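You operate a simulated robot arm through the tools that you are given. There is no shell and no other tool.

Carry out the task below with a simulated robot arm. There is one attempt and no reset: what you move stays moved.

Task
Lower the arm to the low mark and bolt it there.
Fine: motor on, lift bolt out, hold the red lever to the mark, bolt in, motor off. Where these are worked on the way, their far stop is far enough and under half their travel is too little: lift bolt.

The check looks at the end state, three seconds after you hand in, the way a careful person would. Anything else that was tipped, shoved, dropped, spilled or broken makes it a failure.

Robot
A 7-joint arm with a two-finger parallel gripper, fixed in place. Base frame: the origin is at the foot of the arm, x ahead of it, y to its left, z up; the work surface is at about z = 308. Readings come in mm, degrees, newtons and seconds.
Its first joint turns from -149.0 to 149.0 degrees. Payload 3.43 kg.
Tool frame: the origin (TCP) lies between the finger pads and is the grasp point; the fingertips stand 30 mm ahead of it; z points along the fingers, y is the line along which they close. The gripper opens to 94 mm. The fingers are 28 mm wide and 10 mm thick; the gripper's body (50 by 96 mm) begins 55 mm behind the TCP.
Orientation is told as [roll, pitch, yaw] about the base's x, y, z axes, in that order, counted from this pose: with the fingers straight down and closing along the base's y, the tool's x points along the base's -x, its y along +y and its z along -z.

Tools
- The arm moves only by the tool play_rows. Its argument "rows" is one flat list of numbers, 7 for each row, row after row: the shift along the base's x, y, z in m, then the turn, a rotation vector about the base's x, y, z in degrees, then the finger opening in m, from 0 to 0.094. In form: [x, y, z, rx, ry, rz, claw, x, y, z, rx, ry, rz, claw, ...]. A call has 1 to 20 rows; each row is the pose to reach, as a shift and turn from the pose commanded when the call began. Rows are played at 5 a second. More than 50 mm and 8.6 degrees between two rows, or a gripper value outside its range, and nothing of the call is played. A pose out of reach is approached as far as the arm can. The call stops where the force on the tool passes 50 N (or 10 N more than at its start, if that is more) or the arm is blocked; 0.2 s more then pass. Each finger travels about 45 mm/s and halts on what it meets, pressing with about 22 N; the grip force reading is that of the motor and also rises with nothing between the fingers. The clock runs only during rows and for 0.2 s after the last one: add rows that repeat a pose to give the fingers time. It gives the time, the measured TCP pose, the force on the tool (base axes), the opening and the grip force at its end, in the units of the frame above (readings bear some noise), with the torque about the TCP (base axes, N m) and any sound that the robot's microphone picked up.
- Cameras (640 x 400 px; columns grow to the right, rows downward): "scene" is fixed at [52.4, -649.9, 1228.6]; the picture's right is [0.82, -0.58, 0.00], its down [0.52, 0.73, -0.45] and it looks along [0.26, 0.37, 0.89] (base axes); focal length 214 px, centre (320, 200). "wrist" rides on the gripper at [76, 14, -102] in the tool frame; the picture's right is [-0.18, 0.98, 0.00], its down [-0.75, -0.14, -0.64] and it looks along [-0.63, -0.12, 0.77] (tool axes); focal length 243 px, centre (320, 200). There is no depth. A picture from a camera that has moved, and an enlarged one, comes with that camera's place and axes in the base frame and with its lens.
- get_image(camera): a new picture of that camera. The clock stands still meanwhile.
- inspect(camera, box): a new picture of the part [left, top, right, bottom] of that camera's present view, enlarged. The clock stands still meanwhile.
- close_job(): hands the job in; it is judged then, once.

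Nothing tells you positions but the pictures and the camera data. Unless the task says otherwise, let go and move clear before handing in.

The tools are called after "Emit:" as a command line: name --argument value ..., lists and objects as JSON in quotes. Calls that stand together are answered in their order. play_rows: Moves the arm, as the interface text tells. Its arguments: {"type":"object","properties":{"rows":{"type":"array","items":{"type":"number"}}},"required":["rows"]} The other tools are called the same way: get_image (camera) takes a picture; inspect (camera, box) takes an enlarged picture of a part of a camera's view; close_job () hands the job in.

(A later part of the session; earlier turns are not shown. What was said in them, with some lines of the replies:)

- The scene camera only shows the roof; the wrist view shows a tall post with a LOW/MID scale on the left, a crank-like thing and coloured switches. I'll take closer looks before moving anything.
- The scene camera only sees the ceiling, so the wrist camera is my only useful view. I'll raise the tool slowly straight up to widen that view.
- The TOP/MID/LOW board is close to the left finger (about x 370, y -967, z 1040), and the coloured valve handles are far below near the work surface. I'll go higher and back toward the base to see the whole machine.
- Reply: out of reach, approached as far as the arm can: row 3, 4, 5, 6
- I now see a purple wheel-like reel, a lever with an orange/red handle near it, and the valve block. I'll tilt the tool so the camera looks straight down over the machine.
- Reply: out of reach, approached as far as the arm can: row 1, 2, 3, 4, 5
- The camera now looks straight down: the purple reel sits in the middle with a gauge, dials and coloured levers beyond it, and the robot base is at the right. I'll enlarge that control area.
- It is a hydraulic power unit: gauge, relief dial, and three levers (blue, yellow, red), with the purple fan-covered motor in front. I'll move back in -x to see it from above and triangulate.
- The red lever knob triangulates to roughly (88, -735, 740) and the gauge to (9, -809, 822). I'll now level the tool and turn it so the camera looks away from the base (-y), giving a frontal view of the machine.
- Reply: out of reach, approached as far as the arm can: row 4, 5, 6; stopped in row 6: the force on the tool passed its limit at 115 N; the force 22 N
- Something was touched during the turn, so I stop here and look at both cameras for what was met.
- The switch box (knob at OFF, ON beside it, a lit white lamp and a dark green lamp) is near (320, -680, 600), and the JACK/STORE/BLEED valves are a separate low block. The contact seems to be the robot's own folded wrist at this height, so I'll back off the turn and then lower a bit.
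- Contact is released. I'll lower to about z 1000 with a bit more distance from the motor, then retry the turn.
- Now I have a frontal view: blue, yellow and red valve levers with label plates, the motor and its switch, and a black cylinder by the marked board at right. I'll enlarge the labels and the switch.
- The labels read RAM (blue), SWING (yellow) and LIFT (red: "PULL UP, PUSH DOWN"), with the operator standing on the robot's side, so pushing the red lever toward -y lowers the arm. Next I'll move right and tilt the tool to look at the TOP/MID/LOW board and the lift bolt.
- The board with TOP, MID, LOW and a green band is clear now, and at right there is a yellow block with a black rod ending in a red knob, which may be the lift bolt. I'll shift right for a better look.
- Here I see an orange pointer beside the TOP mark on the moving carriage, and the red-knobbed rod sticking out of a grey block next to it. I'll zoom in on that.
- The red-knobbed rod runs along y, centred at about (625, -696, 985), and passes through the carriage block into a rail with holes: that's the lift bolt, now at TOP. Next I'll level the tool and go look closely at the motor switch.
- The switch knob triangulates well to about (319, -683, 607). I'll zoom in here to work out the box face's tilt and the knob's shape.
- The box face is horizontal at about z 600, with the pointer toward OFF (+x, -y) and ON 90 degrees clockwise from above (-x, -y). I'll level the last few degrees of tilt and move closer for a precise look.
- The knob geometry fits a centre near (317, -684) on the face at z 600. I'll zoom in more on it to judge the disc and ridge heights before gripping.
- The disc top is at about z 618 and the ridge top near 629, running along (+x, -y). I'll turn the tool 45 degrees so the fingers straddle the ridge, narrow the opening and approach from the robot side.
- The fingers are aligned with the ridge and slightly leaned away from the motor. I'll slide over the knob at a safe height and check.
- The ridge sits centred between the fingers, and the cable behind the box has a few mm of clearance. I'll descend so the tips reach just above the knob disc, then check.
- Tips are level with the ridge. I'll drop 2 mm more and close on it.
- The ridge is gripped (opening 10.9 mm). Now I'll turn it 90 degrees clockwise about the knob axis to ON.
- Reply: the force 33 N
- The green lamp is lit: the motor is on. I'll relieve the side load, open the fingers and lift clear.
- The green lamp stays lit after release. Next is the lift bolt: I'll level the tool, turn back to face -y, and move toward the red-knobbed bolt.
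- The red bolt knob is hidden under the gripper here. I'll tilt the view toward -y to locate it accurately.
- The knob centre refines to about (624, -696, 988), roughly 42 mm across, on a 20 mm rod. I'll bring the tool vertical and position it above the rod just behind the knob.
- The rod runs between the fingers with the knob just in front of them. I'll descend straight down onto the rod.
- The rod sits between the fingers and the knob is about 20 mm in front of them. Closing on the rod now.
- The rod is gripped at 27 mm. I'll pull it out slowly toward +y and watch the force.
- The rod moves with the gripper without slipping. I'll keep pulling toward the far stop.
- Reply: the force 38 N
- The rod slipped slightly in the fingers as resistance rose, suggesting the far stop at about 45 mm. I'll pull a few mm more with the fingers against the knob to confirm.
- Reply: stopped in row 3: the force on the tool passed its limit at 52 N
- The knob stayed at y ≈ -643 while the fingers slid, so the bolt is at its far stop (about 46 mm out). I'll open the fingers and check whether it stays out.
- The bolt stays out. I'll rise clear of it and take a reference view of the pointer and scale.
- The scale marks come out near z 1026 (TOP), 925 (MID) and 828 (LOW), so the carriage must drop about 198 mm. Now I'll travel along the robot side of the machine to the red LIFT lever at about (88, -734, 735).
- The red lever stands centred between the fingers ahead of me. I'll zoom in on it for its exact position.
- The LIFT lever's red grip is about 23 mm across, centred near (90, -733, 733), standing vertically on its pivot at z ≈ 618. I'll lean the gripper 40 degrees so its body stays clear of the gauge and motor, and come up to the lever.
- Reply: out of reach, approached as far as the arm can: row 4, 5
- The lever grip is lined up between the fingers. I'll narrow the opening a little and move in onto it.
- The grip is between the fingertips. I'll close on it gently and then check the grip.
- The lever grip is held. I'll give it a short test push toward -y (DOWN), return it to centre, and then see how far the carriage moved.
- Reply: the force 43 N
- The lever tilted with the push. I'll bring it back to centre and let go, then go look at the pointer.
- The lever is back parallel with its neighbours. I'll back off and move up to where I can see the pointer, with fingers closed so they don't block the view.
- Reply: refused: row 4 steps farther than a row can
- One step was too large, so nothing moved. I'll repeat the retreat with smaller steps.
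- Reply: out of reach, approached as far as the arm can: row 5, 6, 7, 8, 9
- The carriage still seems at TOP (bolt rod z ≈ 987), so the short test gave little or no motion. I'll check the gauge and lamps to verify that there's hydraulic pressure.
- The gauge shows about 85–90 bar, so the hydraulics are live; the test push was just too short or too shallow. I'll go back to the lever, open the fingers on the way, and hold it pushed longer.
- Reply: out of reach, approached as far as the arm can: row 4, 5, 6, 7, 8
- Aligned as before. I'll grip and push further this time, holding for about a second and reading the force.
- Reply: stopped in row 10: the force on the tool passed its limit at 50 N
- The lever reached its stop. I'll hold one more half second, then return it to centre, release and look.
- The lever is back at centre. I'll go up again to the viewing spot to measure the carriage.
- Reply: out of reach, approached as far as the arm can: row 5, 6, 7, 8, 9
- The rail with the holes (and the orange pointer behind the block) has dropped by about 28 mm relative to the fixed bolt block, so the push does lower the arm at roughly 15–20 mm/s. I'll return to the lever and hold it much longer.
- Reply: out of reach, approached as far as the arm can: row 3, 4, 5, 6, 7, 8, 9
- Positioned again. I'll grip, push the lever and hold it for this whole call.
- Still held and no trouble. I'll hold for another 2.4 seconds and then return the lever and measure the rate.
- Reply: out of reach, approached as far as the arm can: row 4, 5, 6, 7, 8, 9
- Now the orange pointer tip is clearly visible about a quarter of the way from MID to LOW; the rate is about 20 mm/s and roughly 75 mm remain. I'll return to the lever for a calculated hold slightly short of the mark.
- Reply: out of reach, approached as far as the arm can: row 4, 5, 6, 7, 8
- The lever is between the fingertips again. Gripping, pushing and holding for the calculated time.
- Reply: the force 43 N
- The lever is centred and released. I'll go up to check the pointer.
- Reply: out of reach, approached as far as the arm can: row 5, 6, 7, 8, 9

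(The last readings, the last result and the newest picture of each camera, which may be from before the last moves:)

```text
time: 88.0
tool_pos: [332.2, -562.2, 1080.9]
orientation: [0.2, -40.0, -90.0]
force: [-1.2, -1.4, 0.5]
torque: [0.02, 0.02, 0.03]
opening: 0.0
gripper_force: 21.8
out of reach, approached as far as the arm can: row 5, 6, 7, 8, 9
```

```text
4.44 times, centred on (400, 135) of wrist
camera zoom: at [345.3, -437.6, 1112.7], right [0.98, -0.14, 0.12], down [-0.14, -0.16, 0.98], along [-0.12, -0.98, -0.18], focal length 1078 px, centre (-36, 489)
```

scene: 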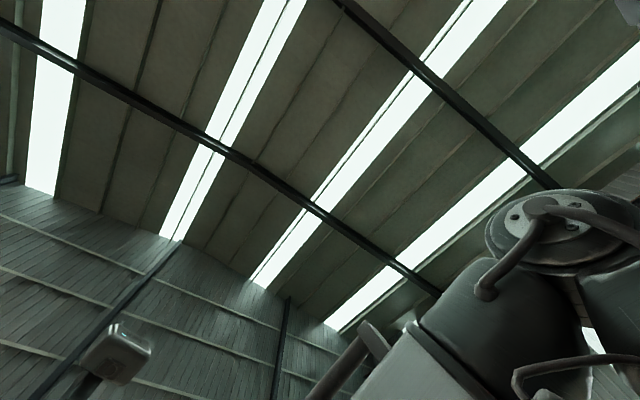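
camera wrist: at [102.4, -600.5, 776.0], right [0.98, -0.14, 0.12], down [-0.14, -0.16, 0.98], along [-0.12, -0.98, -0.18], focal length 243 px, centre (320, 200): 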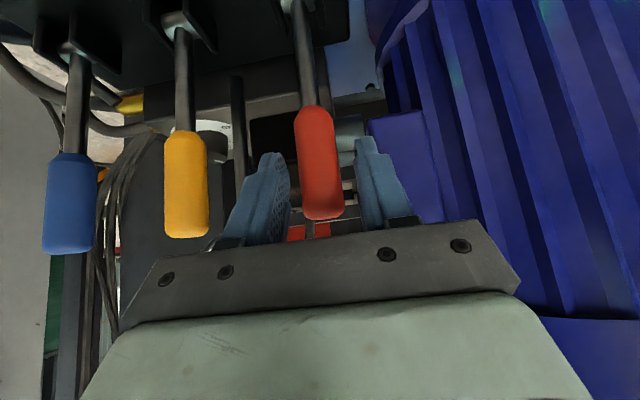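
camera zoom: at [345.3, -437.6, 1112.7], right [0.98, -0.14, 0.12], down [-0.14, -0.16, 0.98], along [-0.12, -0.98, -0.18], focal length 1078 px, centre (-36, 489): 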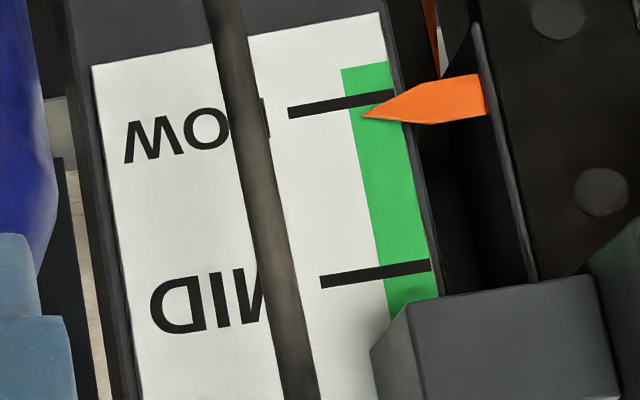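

The pointer is now roughly 9–11 mm above the LOW mark, and the hole geometry agrees (about 10 mm left). I'll do one short calibrated push of about one second.

Emit:
play_rows --rows '[0, 0, -0.03, 0, 0, 0, 0, -0.03, 0, -0.06, 0, 0, 0, 0, -0.06, 0, -0.09, 0, 0, 0, 0, -0.09, 0, -0.12, 0, 0, 0, 0, -0.12, 0, -0.15, 0, 0, 0, 0, -0.15, -0.01, -0.18, 0, 0, 0, 0, -0.18, -0.03, -0.2, 0, 0, 0, 0.02, -0.21, -0.05, -0.225, 0, 0, 0, 0.042, -0.235, -0.07, -0.25, 0, 0, 0, 0.042, -0.244, -0.09, -0.275, 0, 0, 0, 0.042, -0.244, -0.115, -0.297, 0, 0, 0, 0.042, -0.244, -0.14, -0.318, 0, 0, 0, 0.042, -0.244, -0.161, -0.336, 0, 0, 0, 0.042, -0.244, -0.161, -0.336, 0, 0, 0, 0.042]'

Emit:
get_image --camera "wrist"

```text
time: 91.0
tool_pos: [88.5, -722.5, 746.0]
orientation: [0.2, -40.1, -90.2]
force: [-0.6, 0.2, -0.3]
torque: [-0.03, 0.02, 0.0]
opening: 42.0
gripper_force: 0.0
out of reach, approached as far as the arm can: row 4, 5, 6, 7, 8, 9
```

```text
taken
camera wrist: at [102.5, -598.1, 777.1], right [0.98, -0.14, 0.12], down [-0.14, -0.16, 0.98], along [-0.12, -0.98, -0.18], focal length 243 px, centre (320, 200)
```

wrist: 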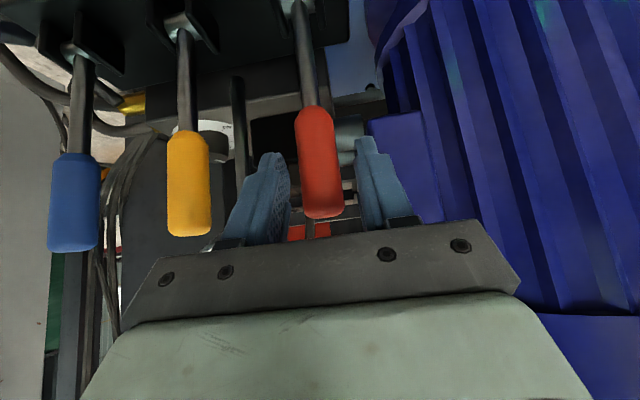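

Aligned on the lever. Now the short push, return and release in one go.

Emit:
play_rows --rows '[0, 0, 0, 0, 0, 0, 0.02, 0, 0, 0, 0, 0, 0, 0.01, 0, 0, 0, 0, 0, 0, 0.01, 0, -0.012, 0, 0, 0, 0, 0.01, 0, -0.024, 0, 0, 0, 0, 0.01, 0, -0.034, 0, 0, 0, 0, 0.01, 0, -0.039, 0, 0, 0, 0, 0.01, 0, -0.039, 0, 0, 0, 0, 0.01, 0, -0.026, 0, 0, 0, 0, 0.01, 0, -0.013, 0, 0, 0, 0, 0.01, 0, 0, 0.001, 0, 0, 0, 0.01, 0, 0, 0.001, 0, 0, 0, 0.03, 0, 0, 0.001, 0, 0, 0, 0.042, 0, 0, 0.001, 0, 0, 0, 0.042]'

Emit:
play_rows --rows '[0, 0.02, 0.016, 0, 0, 0, 0.042, 0, 0.045, 0.036, 0, 0, 0, 0.042, 0, 0.07, 0.06, 0, 0, 0, 0.042, 0.015, 0.09, 0.085, 0, 0, 0, 0.02, 0.035, 0.11, 0.11, 0, 0, 0, 0, 0.06, 0.13, 0.135, 0, 0, 0, 0, 0.09, 0.145, 0.165, 0, 0, 0, 0, 0.12, 0.16, 0.195, 0, 0, 0, 0, 0.15, 0.16, 0.225, 0, 0, 0, 0, 0.18, 0.16, 0.255, 0, 0, 0, 0, 0.21, 0.16, 0.285, 0, 0, 0, 0, 0.24, 0.16, 0.31, 0, 0, 0, 0, 0.243, 0.161, 0.335, 0, 0, 0, 0]'

Emit:
inspect --camera "wrist" --box '[340, 80, 540, 220]'

Emit:
inspect --camera "wrist" --box '[340, 90, 460, 180]'

```text
time: 94.0
tool_pos: [88.6, -722.0, 745.1]
orientation: [0.3, -40.1, -90.1]
force: [1.1, -0.3, 0.5]
torque: [0.0, 0.01, 0.04]
opening: 42.1
gripper_force: 0.2
```

```text
time: 96.8
tool_pos: [330.4, -562.2, 1079.9]
orientation: [0.2, -40.0, -89.9]
force: [0.2, 0.4, 0.4]
torque: [0.01, -0.03, 0.01]
opening: 0.0
gripper_force: 22.0
out of reach, approached as far as the arm can: row 5, 6, 7, 8, 9
```

```text
2.86 times, centred on (440, 150) of wrist
camera zoom: at [345.0, -437.2, 1112.3], right [0.98, -0.14, 0.12], down [-0.14, -0.16, 0.98], along [-0.12, -0.98, -0.18], focal length 693 px, centre (-23, 343)
```

zoom: 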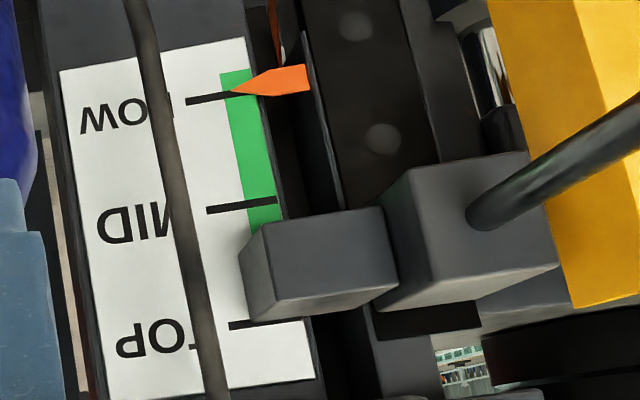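

```text
4.44 times, centred on (400, 135) of wrist
camera zoom: at [345.0, -437.2, 1112.3], right [0.98, -0.14, 0.12], down [-0.14, -0.16, 0.98], along [-0.12, -0.98, -0.18], focal length 1078 px, centre (-36, 489)
```

zoom: 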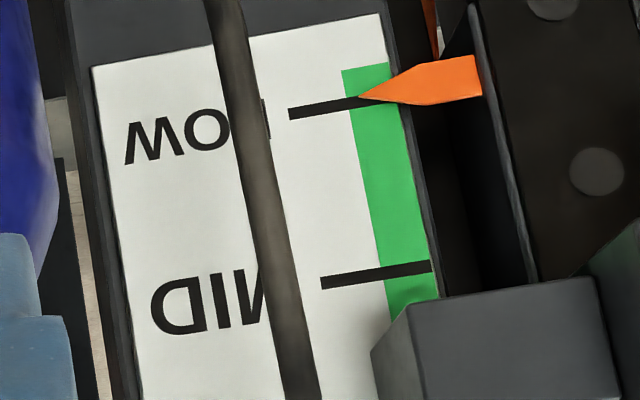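

The pointer tip now sits right at the LOW mark (allowing for slight parallax from above), and the LOW hole lines up with the bolt height (about 989 vs 990). Next I'll bring the closed fingers in front of the bolt knob to push it in.

Emit:
play_rows --rows '[0.035, 0, 0, 5, 0, 0, 0, 0.07, 0, 0, 10, 0, 0, 0, 0.105, 0, 0, 15, 0, 0, 0, 0.14, 0, 0, 20, 0, 0, 0, 0.175, 0, 0, 25, 0, 0, 0, 0.21, 0, 0, 30, 0, 0, 0, 0.245, 0, 0, 35, 0, 0, 0, 0.28, 0, 0, 40, 0, 0, 0, 0.2915, 0, -0.01, 40, 0, 0, 0, 0.2915, 0, -0.01, 40, 0, 0, 0]'

Emit:
get_image --camera "wrist"

```text
time: 99.0
tool_pos: [622.7, -561.0, 1070.9]
orientation: [0.2, 0.0, -90.0]
force: [0.1, 0.1, -0.8]
torque: [0.0, 0.03, 0.01]
opening: 0.0
gripper_force: 22.1
```

```text
taken
camera wrist: at [636.3, -484.4, 1174.2], right [0.98, -0.18, 0.0], down [-0.14, -0.75, 0.64], along [-0.12, -0.63, -0.77], focal length 243 px, centre (320, 200)
```

wrist: 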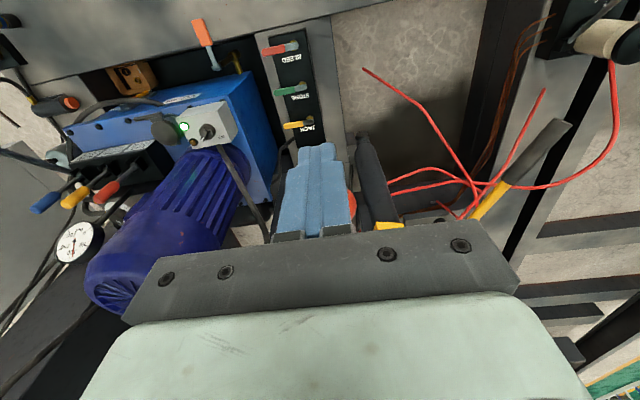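

The knob peeks out just behind the closed fingers. I'll lower to knob height in front of it and check again.

Emit:
play_rows --rows '[-0.001, 0, -0.03, 0, 0, 0, 0, -0.001, 0, -0.06, 0, 0, 0, 0, -0.001, -0.01, -0.068, 0, 0, 0, 0, -0.001, -0.025, -0.068, 0, 0, 0, 0]'

Emit:
get_image --camera "wrist"

```text
time: 100.0
tool_pos: [620.4, -587.5, 1001.5]
orientation: [0.2, -0.1, -90.0]
force: [-0.4, 0.1, 0.7]
torque: [0.0, -0.02, 0.02]
opening: 0.0
gripper_force: 21.9
```

```text
taken
camera wrist: at [634.4, -510.6, 1106.5], right [0.98, -0.18, 0.0], down [-0.14, -0.75, 0.64], along [-0.12, -0.63, -0.77], focal length 243 px, centre (320, 200)
```

wrist: 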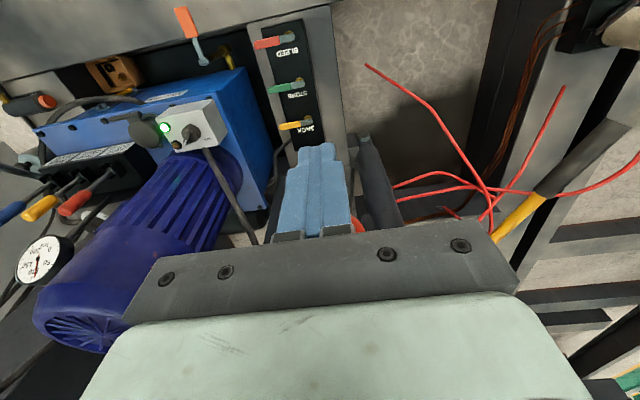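

Fingers are about 20 mm in front of the knob at the right height. I'll push slowly toward -y to slide the bolt in.

Emit:
play_rows --rows '[0.001, -0.01, 0, 0, 0, 0, 0, 0.001, -0.018, 0, 0, 0, 0, 0, 0.001, -0.024, 0, 0, 0, 0, 0, 0.001, -0.03, 0, 0, 0, 0, 0, 0.001, -0.036, 0, 0, 0, 0, 0, 0.001, -0.042, 0, 0, 0, 0, 0]'

Emit:
get_image --camera "wrist"

```text
time: 101.4
tool_pos: [622.4, -629.0, 1002.4]
orientation: [0.2, -0.1, -90.0]
force: [1.2, 2.5, 0.2]
torque: [0.06, -0.01, 0.03]
opening: 0.0
gripper_force: 22.0
```

```text
taken
camera wrist: at [635.7, -552.0, 1106.8], right [0.98, -0.18, 0.0], down [-0.14, -0.75, 0.64], along [-0.12, -0.63, -0.77], focal length 243 px, centre (320, 200)
```

wrist: 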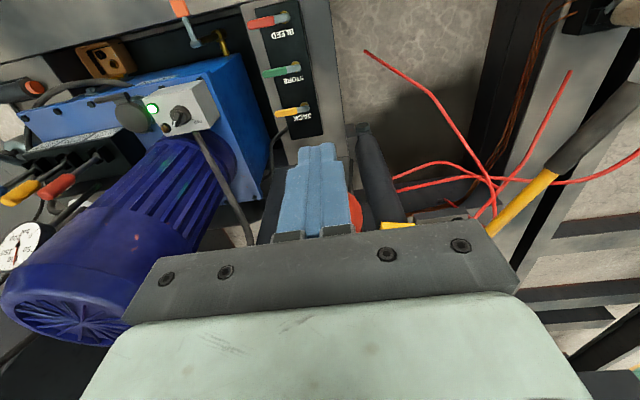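

The bolt is sliding in with little force. I'll continue to its end.

Emit:
play_rows --rows '[0, -0.006, 0, 0, 0, 0, 0, 0, -0.012, 0, 0, 0, 0, 0, 0, -0.018, 0, 0, 0, 0, 0, 0, -0.023, 0, 0, 0, 0, 0, 0, -0.028, 0, 0, 0, 0, 0, 0, -0.032, 0, 0, 0, 0, 0]'

Emit:
get_image --camera "wrist"

```text
time: 102.8
tool_pos: [621.0, -654.8, 1002.8]
orientation: [0.0, 0.3, -89.9]
force: [-5.0, 38.5, -1.9]
torque: [0.51, -0.46, 0.01]
opening: 0.2
gripper_force: 21.7
```

```text
taken
camera wrist: at [635.0, -579.5, 1107.7], right [0.98, -0.18, 0.0], down [-0.14, -0.76, 0.64], along [-0.12, -0.63, -0.77], focal length 243 px, centre (320, 200)
```

wrist: 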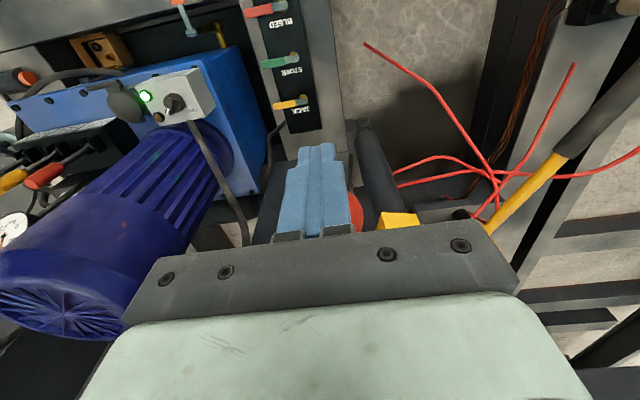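

The bolt stopped with the knob at about y -690, the same as its original fully-in position. I'll back away and look to confirm it.

Emit:
play_rows --rows '[0, 0.02, 0, 0, 0, 0, 0, 0, 0.05, 0, 0, 0, 0, 0, 0, 0.08, 0.02, 0, 0, 0, 0, -0.02, 0.09, 0.05, -8, 0, 0, 0, -0.04, 0.09, 0.07, -16, 0, 0, 0, -0.06, 0.09, 0.08, -24, 0, 0, 0, -0.08, 0.09, 0.08, -32, 0, 0, 0, -0.1, 0.09, 0.08, -38, 0, 0, 0, -0.11, 0.09, 0.08, -38, 0, 0, 0]'

Emit:
get_image --camera "wrist"

Emit:
inspect --camera "wrist" --box '[300, 60, 500, 200]'

```text
time: 104.8
tool_pos: [510.8, -572.2, 1082.3]
orientation: [0.2, -38.2, -90.1]
force: [-0.4, 0.9, 0.4]
torque: [0.02, 0.01, -0.03]
opening: 0.0
gripper_force: 22.1
```

```text
taken
camera wrist: at [525.2, -447.8, 1117.8], right [0.98, -0.14, 0.12], down [-0.14, -0.2, 0.97], along [-0.12, -0.97, -0.21], focal length 243 px, centre (320, 200)
```

wrist: 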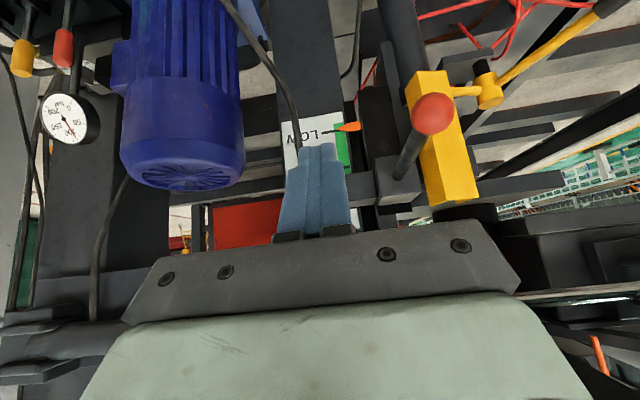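

```text
2.86 times, centred on (400, 130) of wrist
camera zoom: at [525.2, -447.8, 1117.8], right [0.98, -0.14, 0.12], down [-0.14, -0.2, 0.97], along [-0.12, -0.97, -0.21], focal length 693 px, centre (91, 400)
```

zoom: 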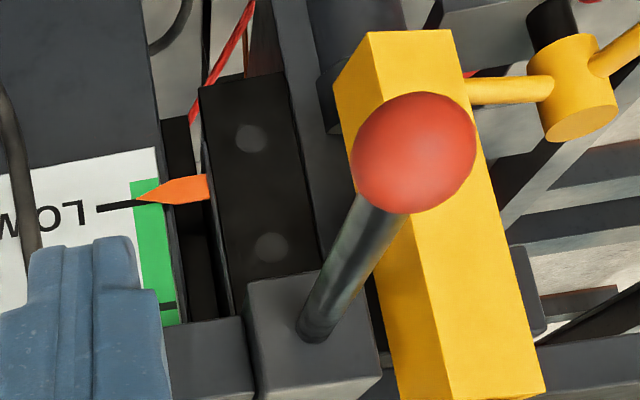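

The pointer tip is on the LOW tick and the bolt knob is back at its fully-in position. Last step is the motor switch: I'll level the tool, turn to the same attitude I released the knob with, and approach it.

Emit:
play_rows --rows '[-0.002, -0.004, -0.015, 7.6, 0, 0, 0.02, -0.004, -0.008, -0.03, 15.3, 0, 0, 0.04, -0.006, -0.012, -0.045, 22.9, 0, 0, 0.04, -0.008, -0.016, -0.06, 30.5, 0, 0, 0.04, -0.011, -0.02, -0.08, 38.2, 0, 0, 0.04, -0.011, -0.02, -0.08, 38.2, 0, 0, 0.04]'

Emit:
play_rows --rows '[-0.015, 0, -0.028, 0, 0, -7.6, 0.04, -0.03, 0, -0.056, 0, 0, -15.2, 0.04, -0.045, 0, -0.084, 0, 0, -22.8, 0.04, -0.06, 0, -0.112, 0, 0, -30.4, 0.04, -0.075, 0, -0.14, 0, 0, -38, 0.04, -0.092, 0, -0.17, 0, 0, -45.6, 0.04, -0.092, 0, -0.17, 0, 0, -45.6, 0.04]'

Emit:
get_image --camera "wrist"

```text
time: 106.2
tool_pos: [499.3, -590.4, 1002.5]
orientation: [0.2, 0.2, -90.0]
force: [0.1, 0.5, 0.1]
torque: [-0.01, 0.0, 0.0]
opening: 40.3
gripper_force: 0.1
```

```text
time: 107.8
tool_pos: [410.9, -591.5, 832.2]
orientation: [0.2, 0.1, -135.8]
force: [-0.5, -0.5, 0.2]
torque: [0.04, 0.03, 0.04]
opening: 39.8
gripper_force: 0.2
```

```text
taken
camera wrist: at [474.1, -547.8, 936.4], right [0.55, -0.83, 0.0], down [-0.64, -0.42, 0.64], along [-0.53, -0.36, -0.77], focal length 243 px, centre (320, 200)
```

wrist: 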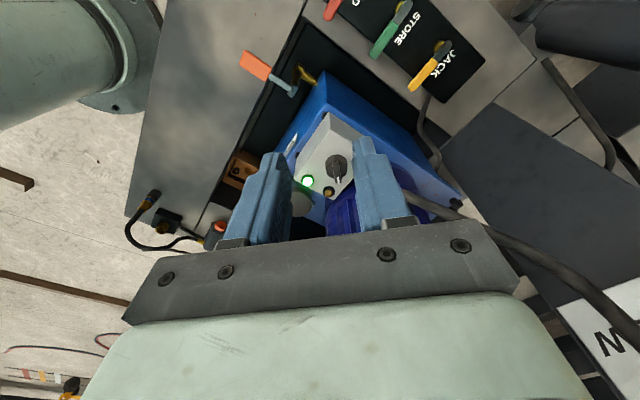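

The green lamp is on and the knob is visible at ON (the amber lamp went out once the arm came down). I'll lean the tool as before and come over the knob.

Emit:
play_rows --rows '[-0.022, -0.003, -0.03, 0, 5, 0, 0.04, -0.044, -0.006, -0.06, 0, 10, 0, 0.04, -0.0647, -0.0091, -0.0915, 0, 10.2, 0, 0.04, -0.0647, -0.0091, -0.0915, 0, 10.2, 0, 0.04]'

Emit:
play_rows --rows '[-0.01, -0.03, -0.025, 0, 0, 0, 0.04, -0.018, -0.055, -0.04, 0, 0, 0, 0.04, -0.0215, -0.0805, -0.058, 0, 0, 0, 0.04, -0.0215, -0.0805, -0.062, 0, 0, 0, 0.04]'

Emit:
get_image --camera "wrist"

Emit:
inspect --camera "wrist" --box '[200, 80, 440, 240]'

```text
time: 108.8
tool_pos: [342.6, -600.8, 741.7]
orientation: [-6.9, -7.2, -135.2]
force: [-0.6, 0.0, -0.2]
torque: [0.0, -0.02, 0.02]
opening: 40.2
gripper_force: 0.1
```

```text
time: 109.8
tool_pos: [322.3, -680.0, 680.2]
orientation: [-7.0, -7.1, -135.2]
force: [-0.5, -0.2, 0.0]
torque: [0.0, 0.0, -0.01]
opening: 40.1
gripper_force: 0.0
```

```text
taken
camera wrist: at [403.1, -636.1, 770.9], right [0.55, -0.83, -0.1], down [-0.52, -0.43, 0.74], along [-0.66, -0.36, -0.66], focal length 243 px, centre (320, 200)
```

wrist: 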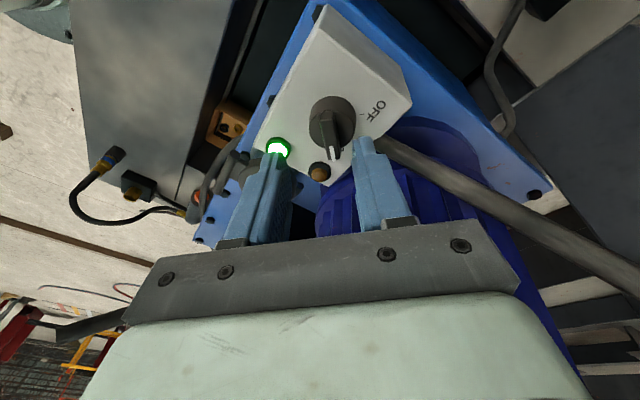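

```text
2.50 times, centred on (320, 160) of wrist
camera zoom: at [403.1, -636.1, 770.9], right [0.55, -0.83, -0.1], down [-0.52, -0.43, 0.74], along [-0.66, -0.36, -0.66], focal length 606 px, centre (320, 300)
```

zoom: 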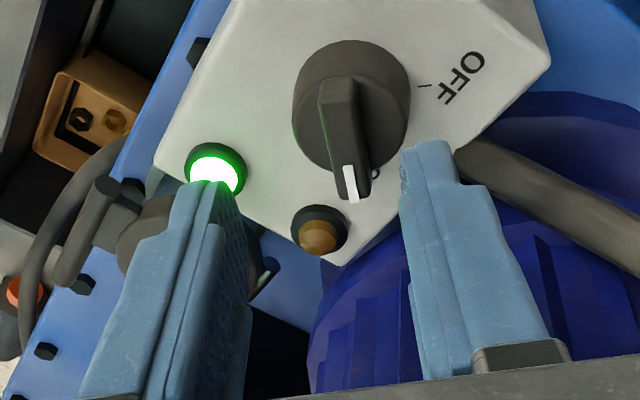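

The ridge is a few mm to the right of the finger centre; I'll correct sideways and lower onto it.

Emit:
play_rows --rows '[0.0037, -0.003, -0.008, 0, 0, 0, 0.037, 0.0037, -0.003, -0.018, 0, 0, 0, 0.037, 0.0037, -0.003, -0.026, 0, 0, 0, 0.037, 0.0037, -0.003, -0.03, 0, 0, 0, 0.037]'

Emit:
inspect --camera "wrist" --box '[200, 80, 440, 240]'

```text
time: 110.8
tool_pos: [326.3, -683.0, 650.0]
orientation: [-7.0, -7.2, -135.2]
force: [-0.6, -0.4, -0.7]
torque: [-0.01, 0.03, 0.01]
opening: 37.0
gripper_force: 0.0
```

```text
2.50 times, centred on (320, 160) of wrist
camera zoom: at [406.5, -639.5, 740.9], right [0.55, -0.83, -0.1], down [-0.52, -0.43, 0.74], along [-0.66, -0.36, -0.66], focal length 606 px, centre (320, 300)
```

zoom: 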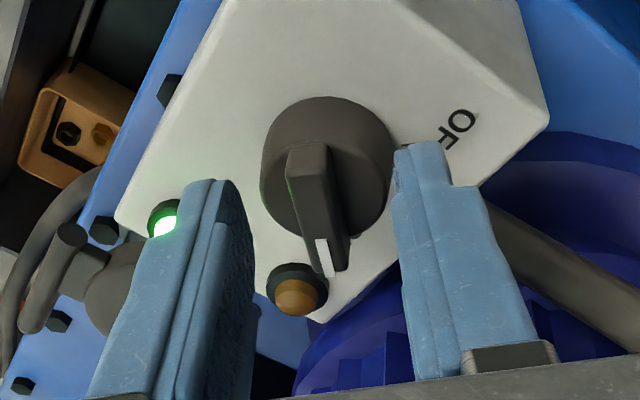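

Both images and geometry say to shift about 5 mm along the ridge to be on the knob's axis. I'll do that and close on the ridge.

Emit:
play_rows --rows '[-0.0025, -0.001, 0, 0, 0, 0, 0.037, -0.0047, -0.0022, -0.001, 0, 0, 0, 0.037, -0.0047, -0.0022, -0.001, 0, 0, 0, 0.02, -0.0047, -0.0022, -0.001, 0, 0, 0, 0, -0.0047, -0.0022, -0.001, 0, 0, 0, 0, -0.0047, -0.0022, -0.001, 0, 0, 0, 0]'

Emit:
inspect --camera "wrist" --box '[200, 80, 440, 240]'

```text
time: 112.2
tool_pos: [321.7, -686.6, 648.9]
orientation: [-7.0, -7.2, -135.1]
force: [-1.6, 1.5, -1.5]
torque: [-0.11, -0.33, 0.36]
opening: 10.9
gripper_force: 44.7
```

```text
2.50 times, centred on (320, 160) of wrist
camera zoom: at [402.5, -641.9, 739.7], right [0.55, -0.83, -0.1], down [-0.52, -0.43, 0.74], along [-0.66, -0.36, -0.66], focal length 606 px, centre (320, 300)
```

zoom: 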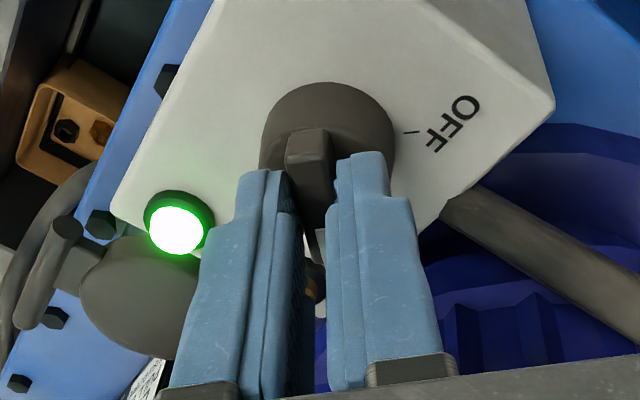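

The ridge is gripped with almost no side load. Turning it 90 degrees back (counter-clockwise from above) to OFF.

Emit:
play_rows --rows '[0, 0.0007, 0, 0, 0, 7.5, 0, -0.0002, 0.0013, 0, 0, 0, 15, 0, -0.0004, 0.002, 0, 0, 0, 22.5, 0, -0.0007, 0.0026, 0, 0, 0, 30, 0, -0.0011, 0.0032, 0, 0, 0, 37.5, 0, -0.0015, 0.0037, 0, 0, 0, 45, 0, -0.002, 0.0041, 0, 0, 0, 52.5, 0, -0.0026, 0.0045, 0, 0, 0, 60, 0, -0.0032, 0.0048, 0, 0, 0, 67.5, 0, -0.0039, 0.005, 0, 0, 0, 75, 0, -0.0045, 0.0052, 0, 0, 0, 82.5, 0, -0.0052, 0.0052, 0, 0, 0, 90, 0, -0.0052, 0.0052, 0, 0, 0, 91, 0]'

Emit:
get_image --camera "wrist"

```text
time: 115.0
tool_pos: [316.9, -680.8, 648.4]
orientation: [-7.1, -7.2, -44.0]
force: [13.4, -24.6, -2.8]
torque: [0.43, 0.04, -0.17]
opening: 10.9
gripper_force: 44.1
```

```text
taken
camera wrist: at [272.2, -599.7, 739.5], right [0.82, 0.56, -0.1], down [0.43, -0.51, 0.75], along [0.37, -0.65, -0.66], focal length 243 px, centre (320, 200)
```

wrist: 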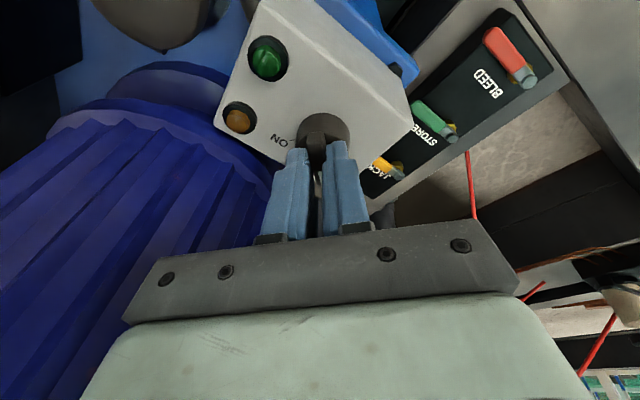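

The green lamp is out: motor off. I'll relax the side load, open, lift straight up and back away.

Emit:
play_rows --rows '[0.001, -0.0015, 0, 0, 0, 0, 0, 0.0015, -0.0025, 0, 0, 0, 0, 0, 0.0015, -0.0025, 0, 0, 0, 0, 0.02, 0.0015, -0.0025, 0, 0, 0, 0, 0.042, 0.0015, -0.0025, 0, 0, 0, 0, 0.042]'

Emit:
play_rows --rows '[0, 0, 0.012, 0, 0, 0, 0.042, 0, 0, 0.026, 0, 0, 0, 0.042, 0, 0.025, 0.032, 0, 0, 0, 0.042, 0, 0.065, 0.045, 0, 0, 0, 0.042, 0, 0.1, 0.07, 0, 0, 0, 0.042]'

Emit:
get_image --camera "wrist"

Emit:
inspect --camera "wrist" --box '[190, 40, 430, 200]'

```text
time: 116.2
tool_pos: [318.3, -682.1, 647.8]
orientation: [-7.0, -7.1, -44.2]
force: [-0.3, 0.3, 0.1]
torque: [0.01, 0.03, 0.01]
opening: 42.0
gripper_force: 0.1
```

```text
time: 117.4
tool_pos: [317.4, -581.7, 717.3]
orientation: [-7.0, -7.2, -44.2]
force: [-0.5, -0.1, -0.7]
torque: [0.02, 0.02, 0.01]
opening: 41.9
gripper_force: 0.2
```

```text
taken
camera wrist: at [272.6, -501.4, 809.1], right [0.82, 0.56, -0.1], down [0.43, -0.51, 0.74], along [0.37, -0.65, -0.66], focal length 243 px, centre (320, 200)
```

wrist: 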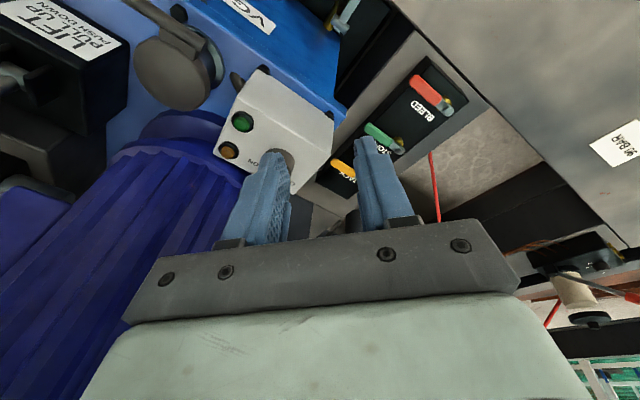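

```text
2.50 times, centred on (310, 120) of wrist
camera zoom: at [272.6, -501.4, 809.1], right [0.82, 0.56, -0.1], down [0.43, -0.51, 0.74], along [0.37, -0.65, -0.66], focal length 606 px, centre (345, 400)
```

zoom: 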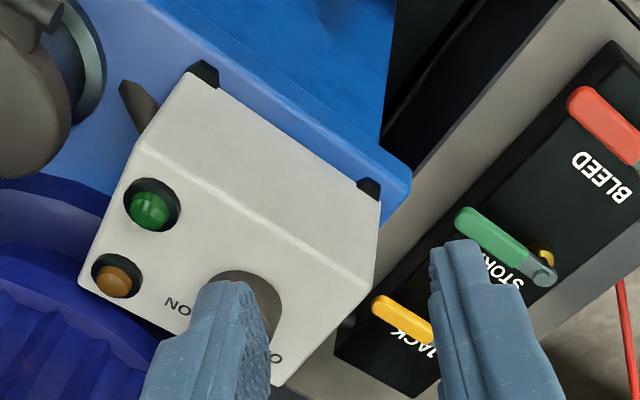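

Both lamps are off and the knob is released. I'll straighten the tool and go up for a final check of the pointer, bolt and levers.

Emit:
play_rows --rows '[0, 0.005, 0.025, 5, 0, 0, 0.042, 0, 0.01, 0.05, 10, 0, 0, 0.042, 0, 0.01, 0.08, 10, 0, 0, 0.042]'

Emit:
play_rows --rows '[0, 0, 0.025, 0, 0, -7.6, 0.042, 0, 0, 0.05, 0, 0, -15.2, 0.042, 0, 0, 0.075, 0, 0, -22.8, 0.042, 0, 0, 0.1, 0, 0, -30.4, 0.02, 0, 0, 0.125, 0, 0, -38, 0, 0, 0, 0.15, 0, 0, -45.8, 0]'

Emit:
get_image --camera "wrist"

Emit:
inspect --camera "wrist" --box '[80, 40, 400, 240]'

```text
time: 118.2
tool_pos: [316.6, -571.4, 798.1]
orientation: [0.1, -0.2, -44.7]
force: [0.9, -0.8, 0.2]
torque: [-0.04, -0.05, 0.0]
opening: 42.0
gripper_force: 0.1
```

```text
time: 119.6
tool_pos: [319.0, -572.3, 949.7]
orientation: [0.1, -0.1, -90.7]
force: [0.4, 0.7, 0.4]
torque: [-0.01, 0.02, -0.04]
opening: 0.0
gripper_force: 22.0
```

```text
taken
camera wrist: at [333.8, -496.1, 1052.3], right [0.98, -0.19, 0.0], down [-0.15, -0.75, 0.64], along [-0.12, -0.63, -0.77], focal length 243 px, centre (320, 200)
```

wrist: 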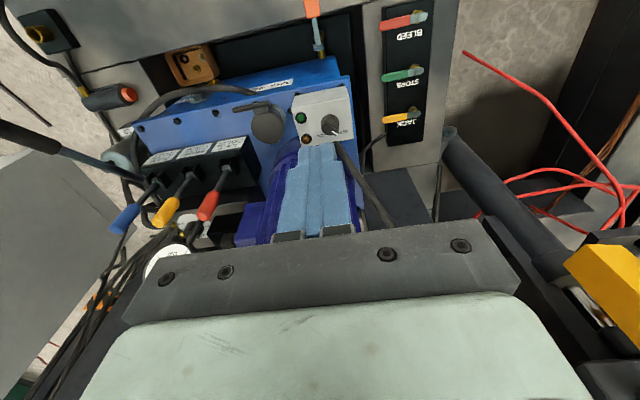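

```text
2.00 times, centred on (240, 140) of wrist
camera zoom: at [333.8, -496.1, 1052.3], right [0.98, -0.19, 0.0], down [-0.15, -0.75, 0.64], along [-0.12, -0.63, -0.77], focal length 485 px, centre (480, 320)
```

zoom: 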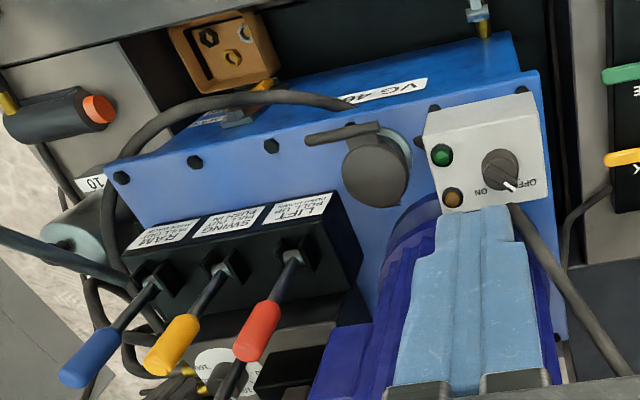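

Knob points to OFF, lamps are out, and the three levers stand parallel at neutral. One last look at the pointer and bolt.

Emit:
play_rows --rows '[0.002, 0.002, 0.025, -7, 0, 0, 0, 0.004, 0.004, 0.05, -14, 0, 0, 0, 0.006, 0.006, 0.075, -21, 0, 0, 0, 0.01, 0.01, 0.1, -28, 0, 0, 0, 0.012, 0.01, 0.12, -35, 0, 0, 0, 0.012, 0.01, 0.132, -40, 0, 0, 0, 0.012, 0.01, 0.132, -40, 0, 0, 0]'

Emit:
get_image --camera "wrist"

Emit:
inspect --camera "wrist" --box '[340, 80, 540, 220]'

Emit:
inspect --camera "wrist" --box '[340, 90, 460, 180]'

```text
time: 121.2
tool_pos: [331.0, -562.5, 1080.4]
orientation: [0.5, -40.2, -90.7]
force: [-0.4, -0.3, -0.4]
torque: [0.01, -0.01, -0.01]
opening: 0.0
gripper_force: 22.0
```

```text
taken
camera wrist: at [345.3, -437.5, 1111.2], right [0.98, -0.15, 0.13], down [-0.15, -0.16, 0.98], along [-0.12, -0.98, -0.18], focal length 243 px, centre (320, 200)
```

wrist: 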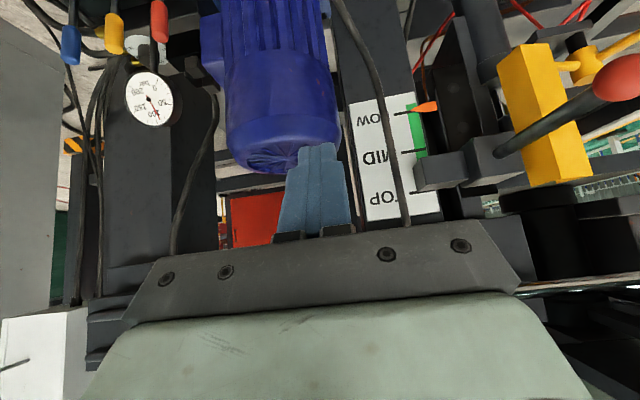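

```text
2.86 times, centred on (440, 150) of wrist
camera zoom: at [345.3, -437.5, 1111.2], right [0.98, -0.15, 0.13], down [-0.15, -0.16, 0.98], along [-0.12, -0.98, -0.18], focal length 693 px, centre (-23, 343)
```

zoom: 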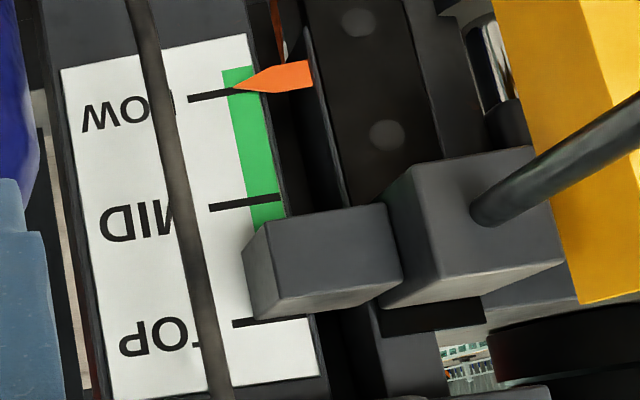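

```text
4.44 times, centred on (400, 135) of wrist
camera zoom: at [345.3, -437.5, 1111.2], right [0.98, -0.15, 0.13], down [-0.15, -0.16, 0.98], along [-0.12, -0.98, -0.18], focal length 1078 px, centre (-36, 489)
```

zoom: 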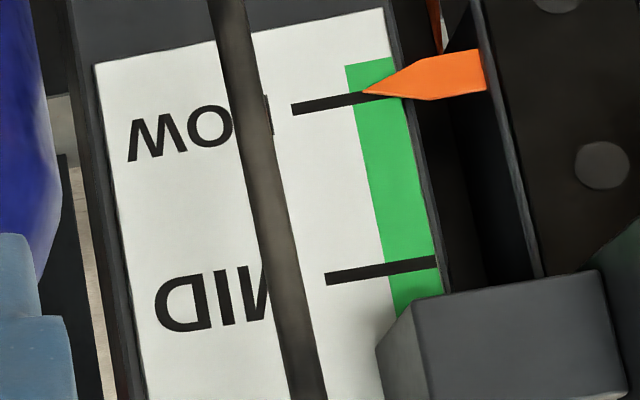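

The pointer holds at LOW with the bolt fully home, the motor is off, the levers are neutral, and the gripper is well clear of everything. I'm handing the job in.

Emit:
close_job

```text
The job is handed in.
```

The arm is lowered to the LOW mark and bolted there, the motor is off, and the job is handed in.

- **Motor:** switched on for the work. The knob now points to OFF and the green lamp is out.
- **Bolt:** pulled out to its far stop, about 46 mm, before lowering. I pushed it back in by the same 46 mm until it stopped, so it is fully seated in the LOW hole.
- **Arm:** I lowered it with the red LIFT lever, pushed away from the operator, in five presses. The pointer tip sits on the LOW tick. From my raised viewpoint it looked about 3 mm low, which is about what the viewing angle would cause.
- **Levers:** all three are back at neutral, and the gripper is well clear of the machine.

- **Contact early on:** the gripper met something once at 115 N while I was turning it high above the machine. I took it to be the robot's own folded wrist, backed off at once, and saw nothing disturbed, though I couldn't see the contact point directly.
- **Gauge:** it still read about 90 bar with the motor off. I left the JACK, STORE and BLEED valves untouched because they weren't part of the task.
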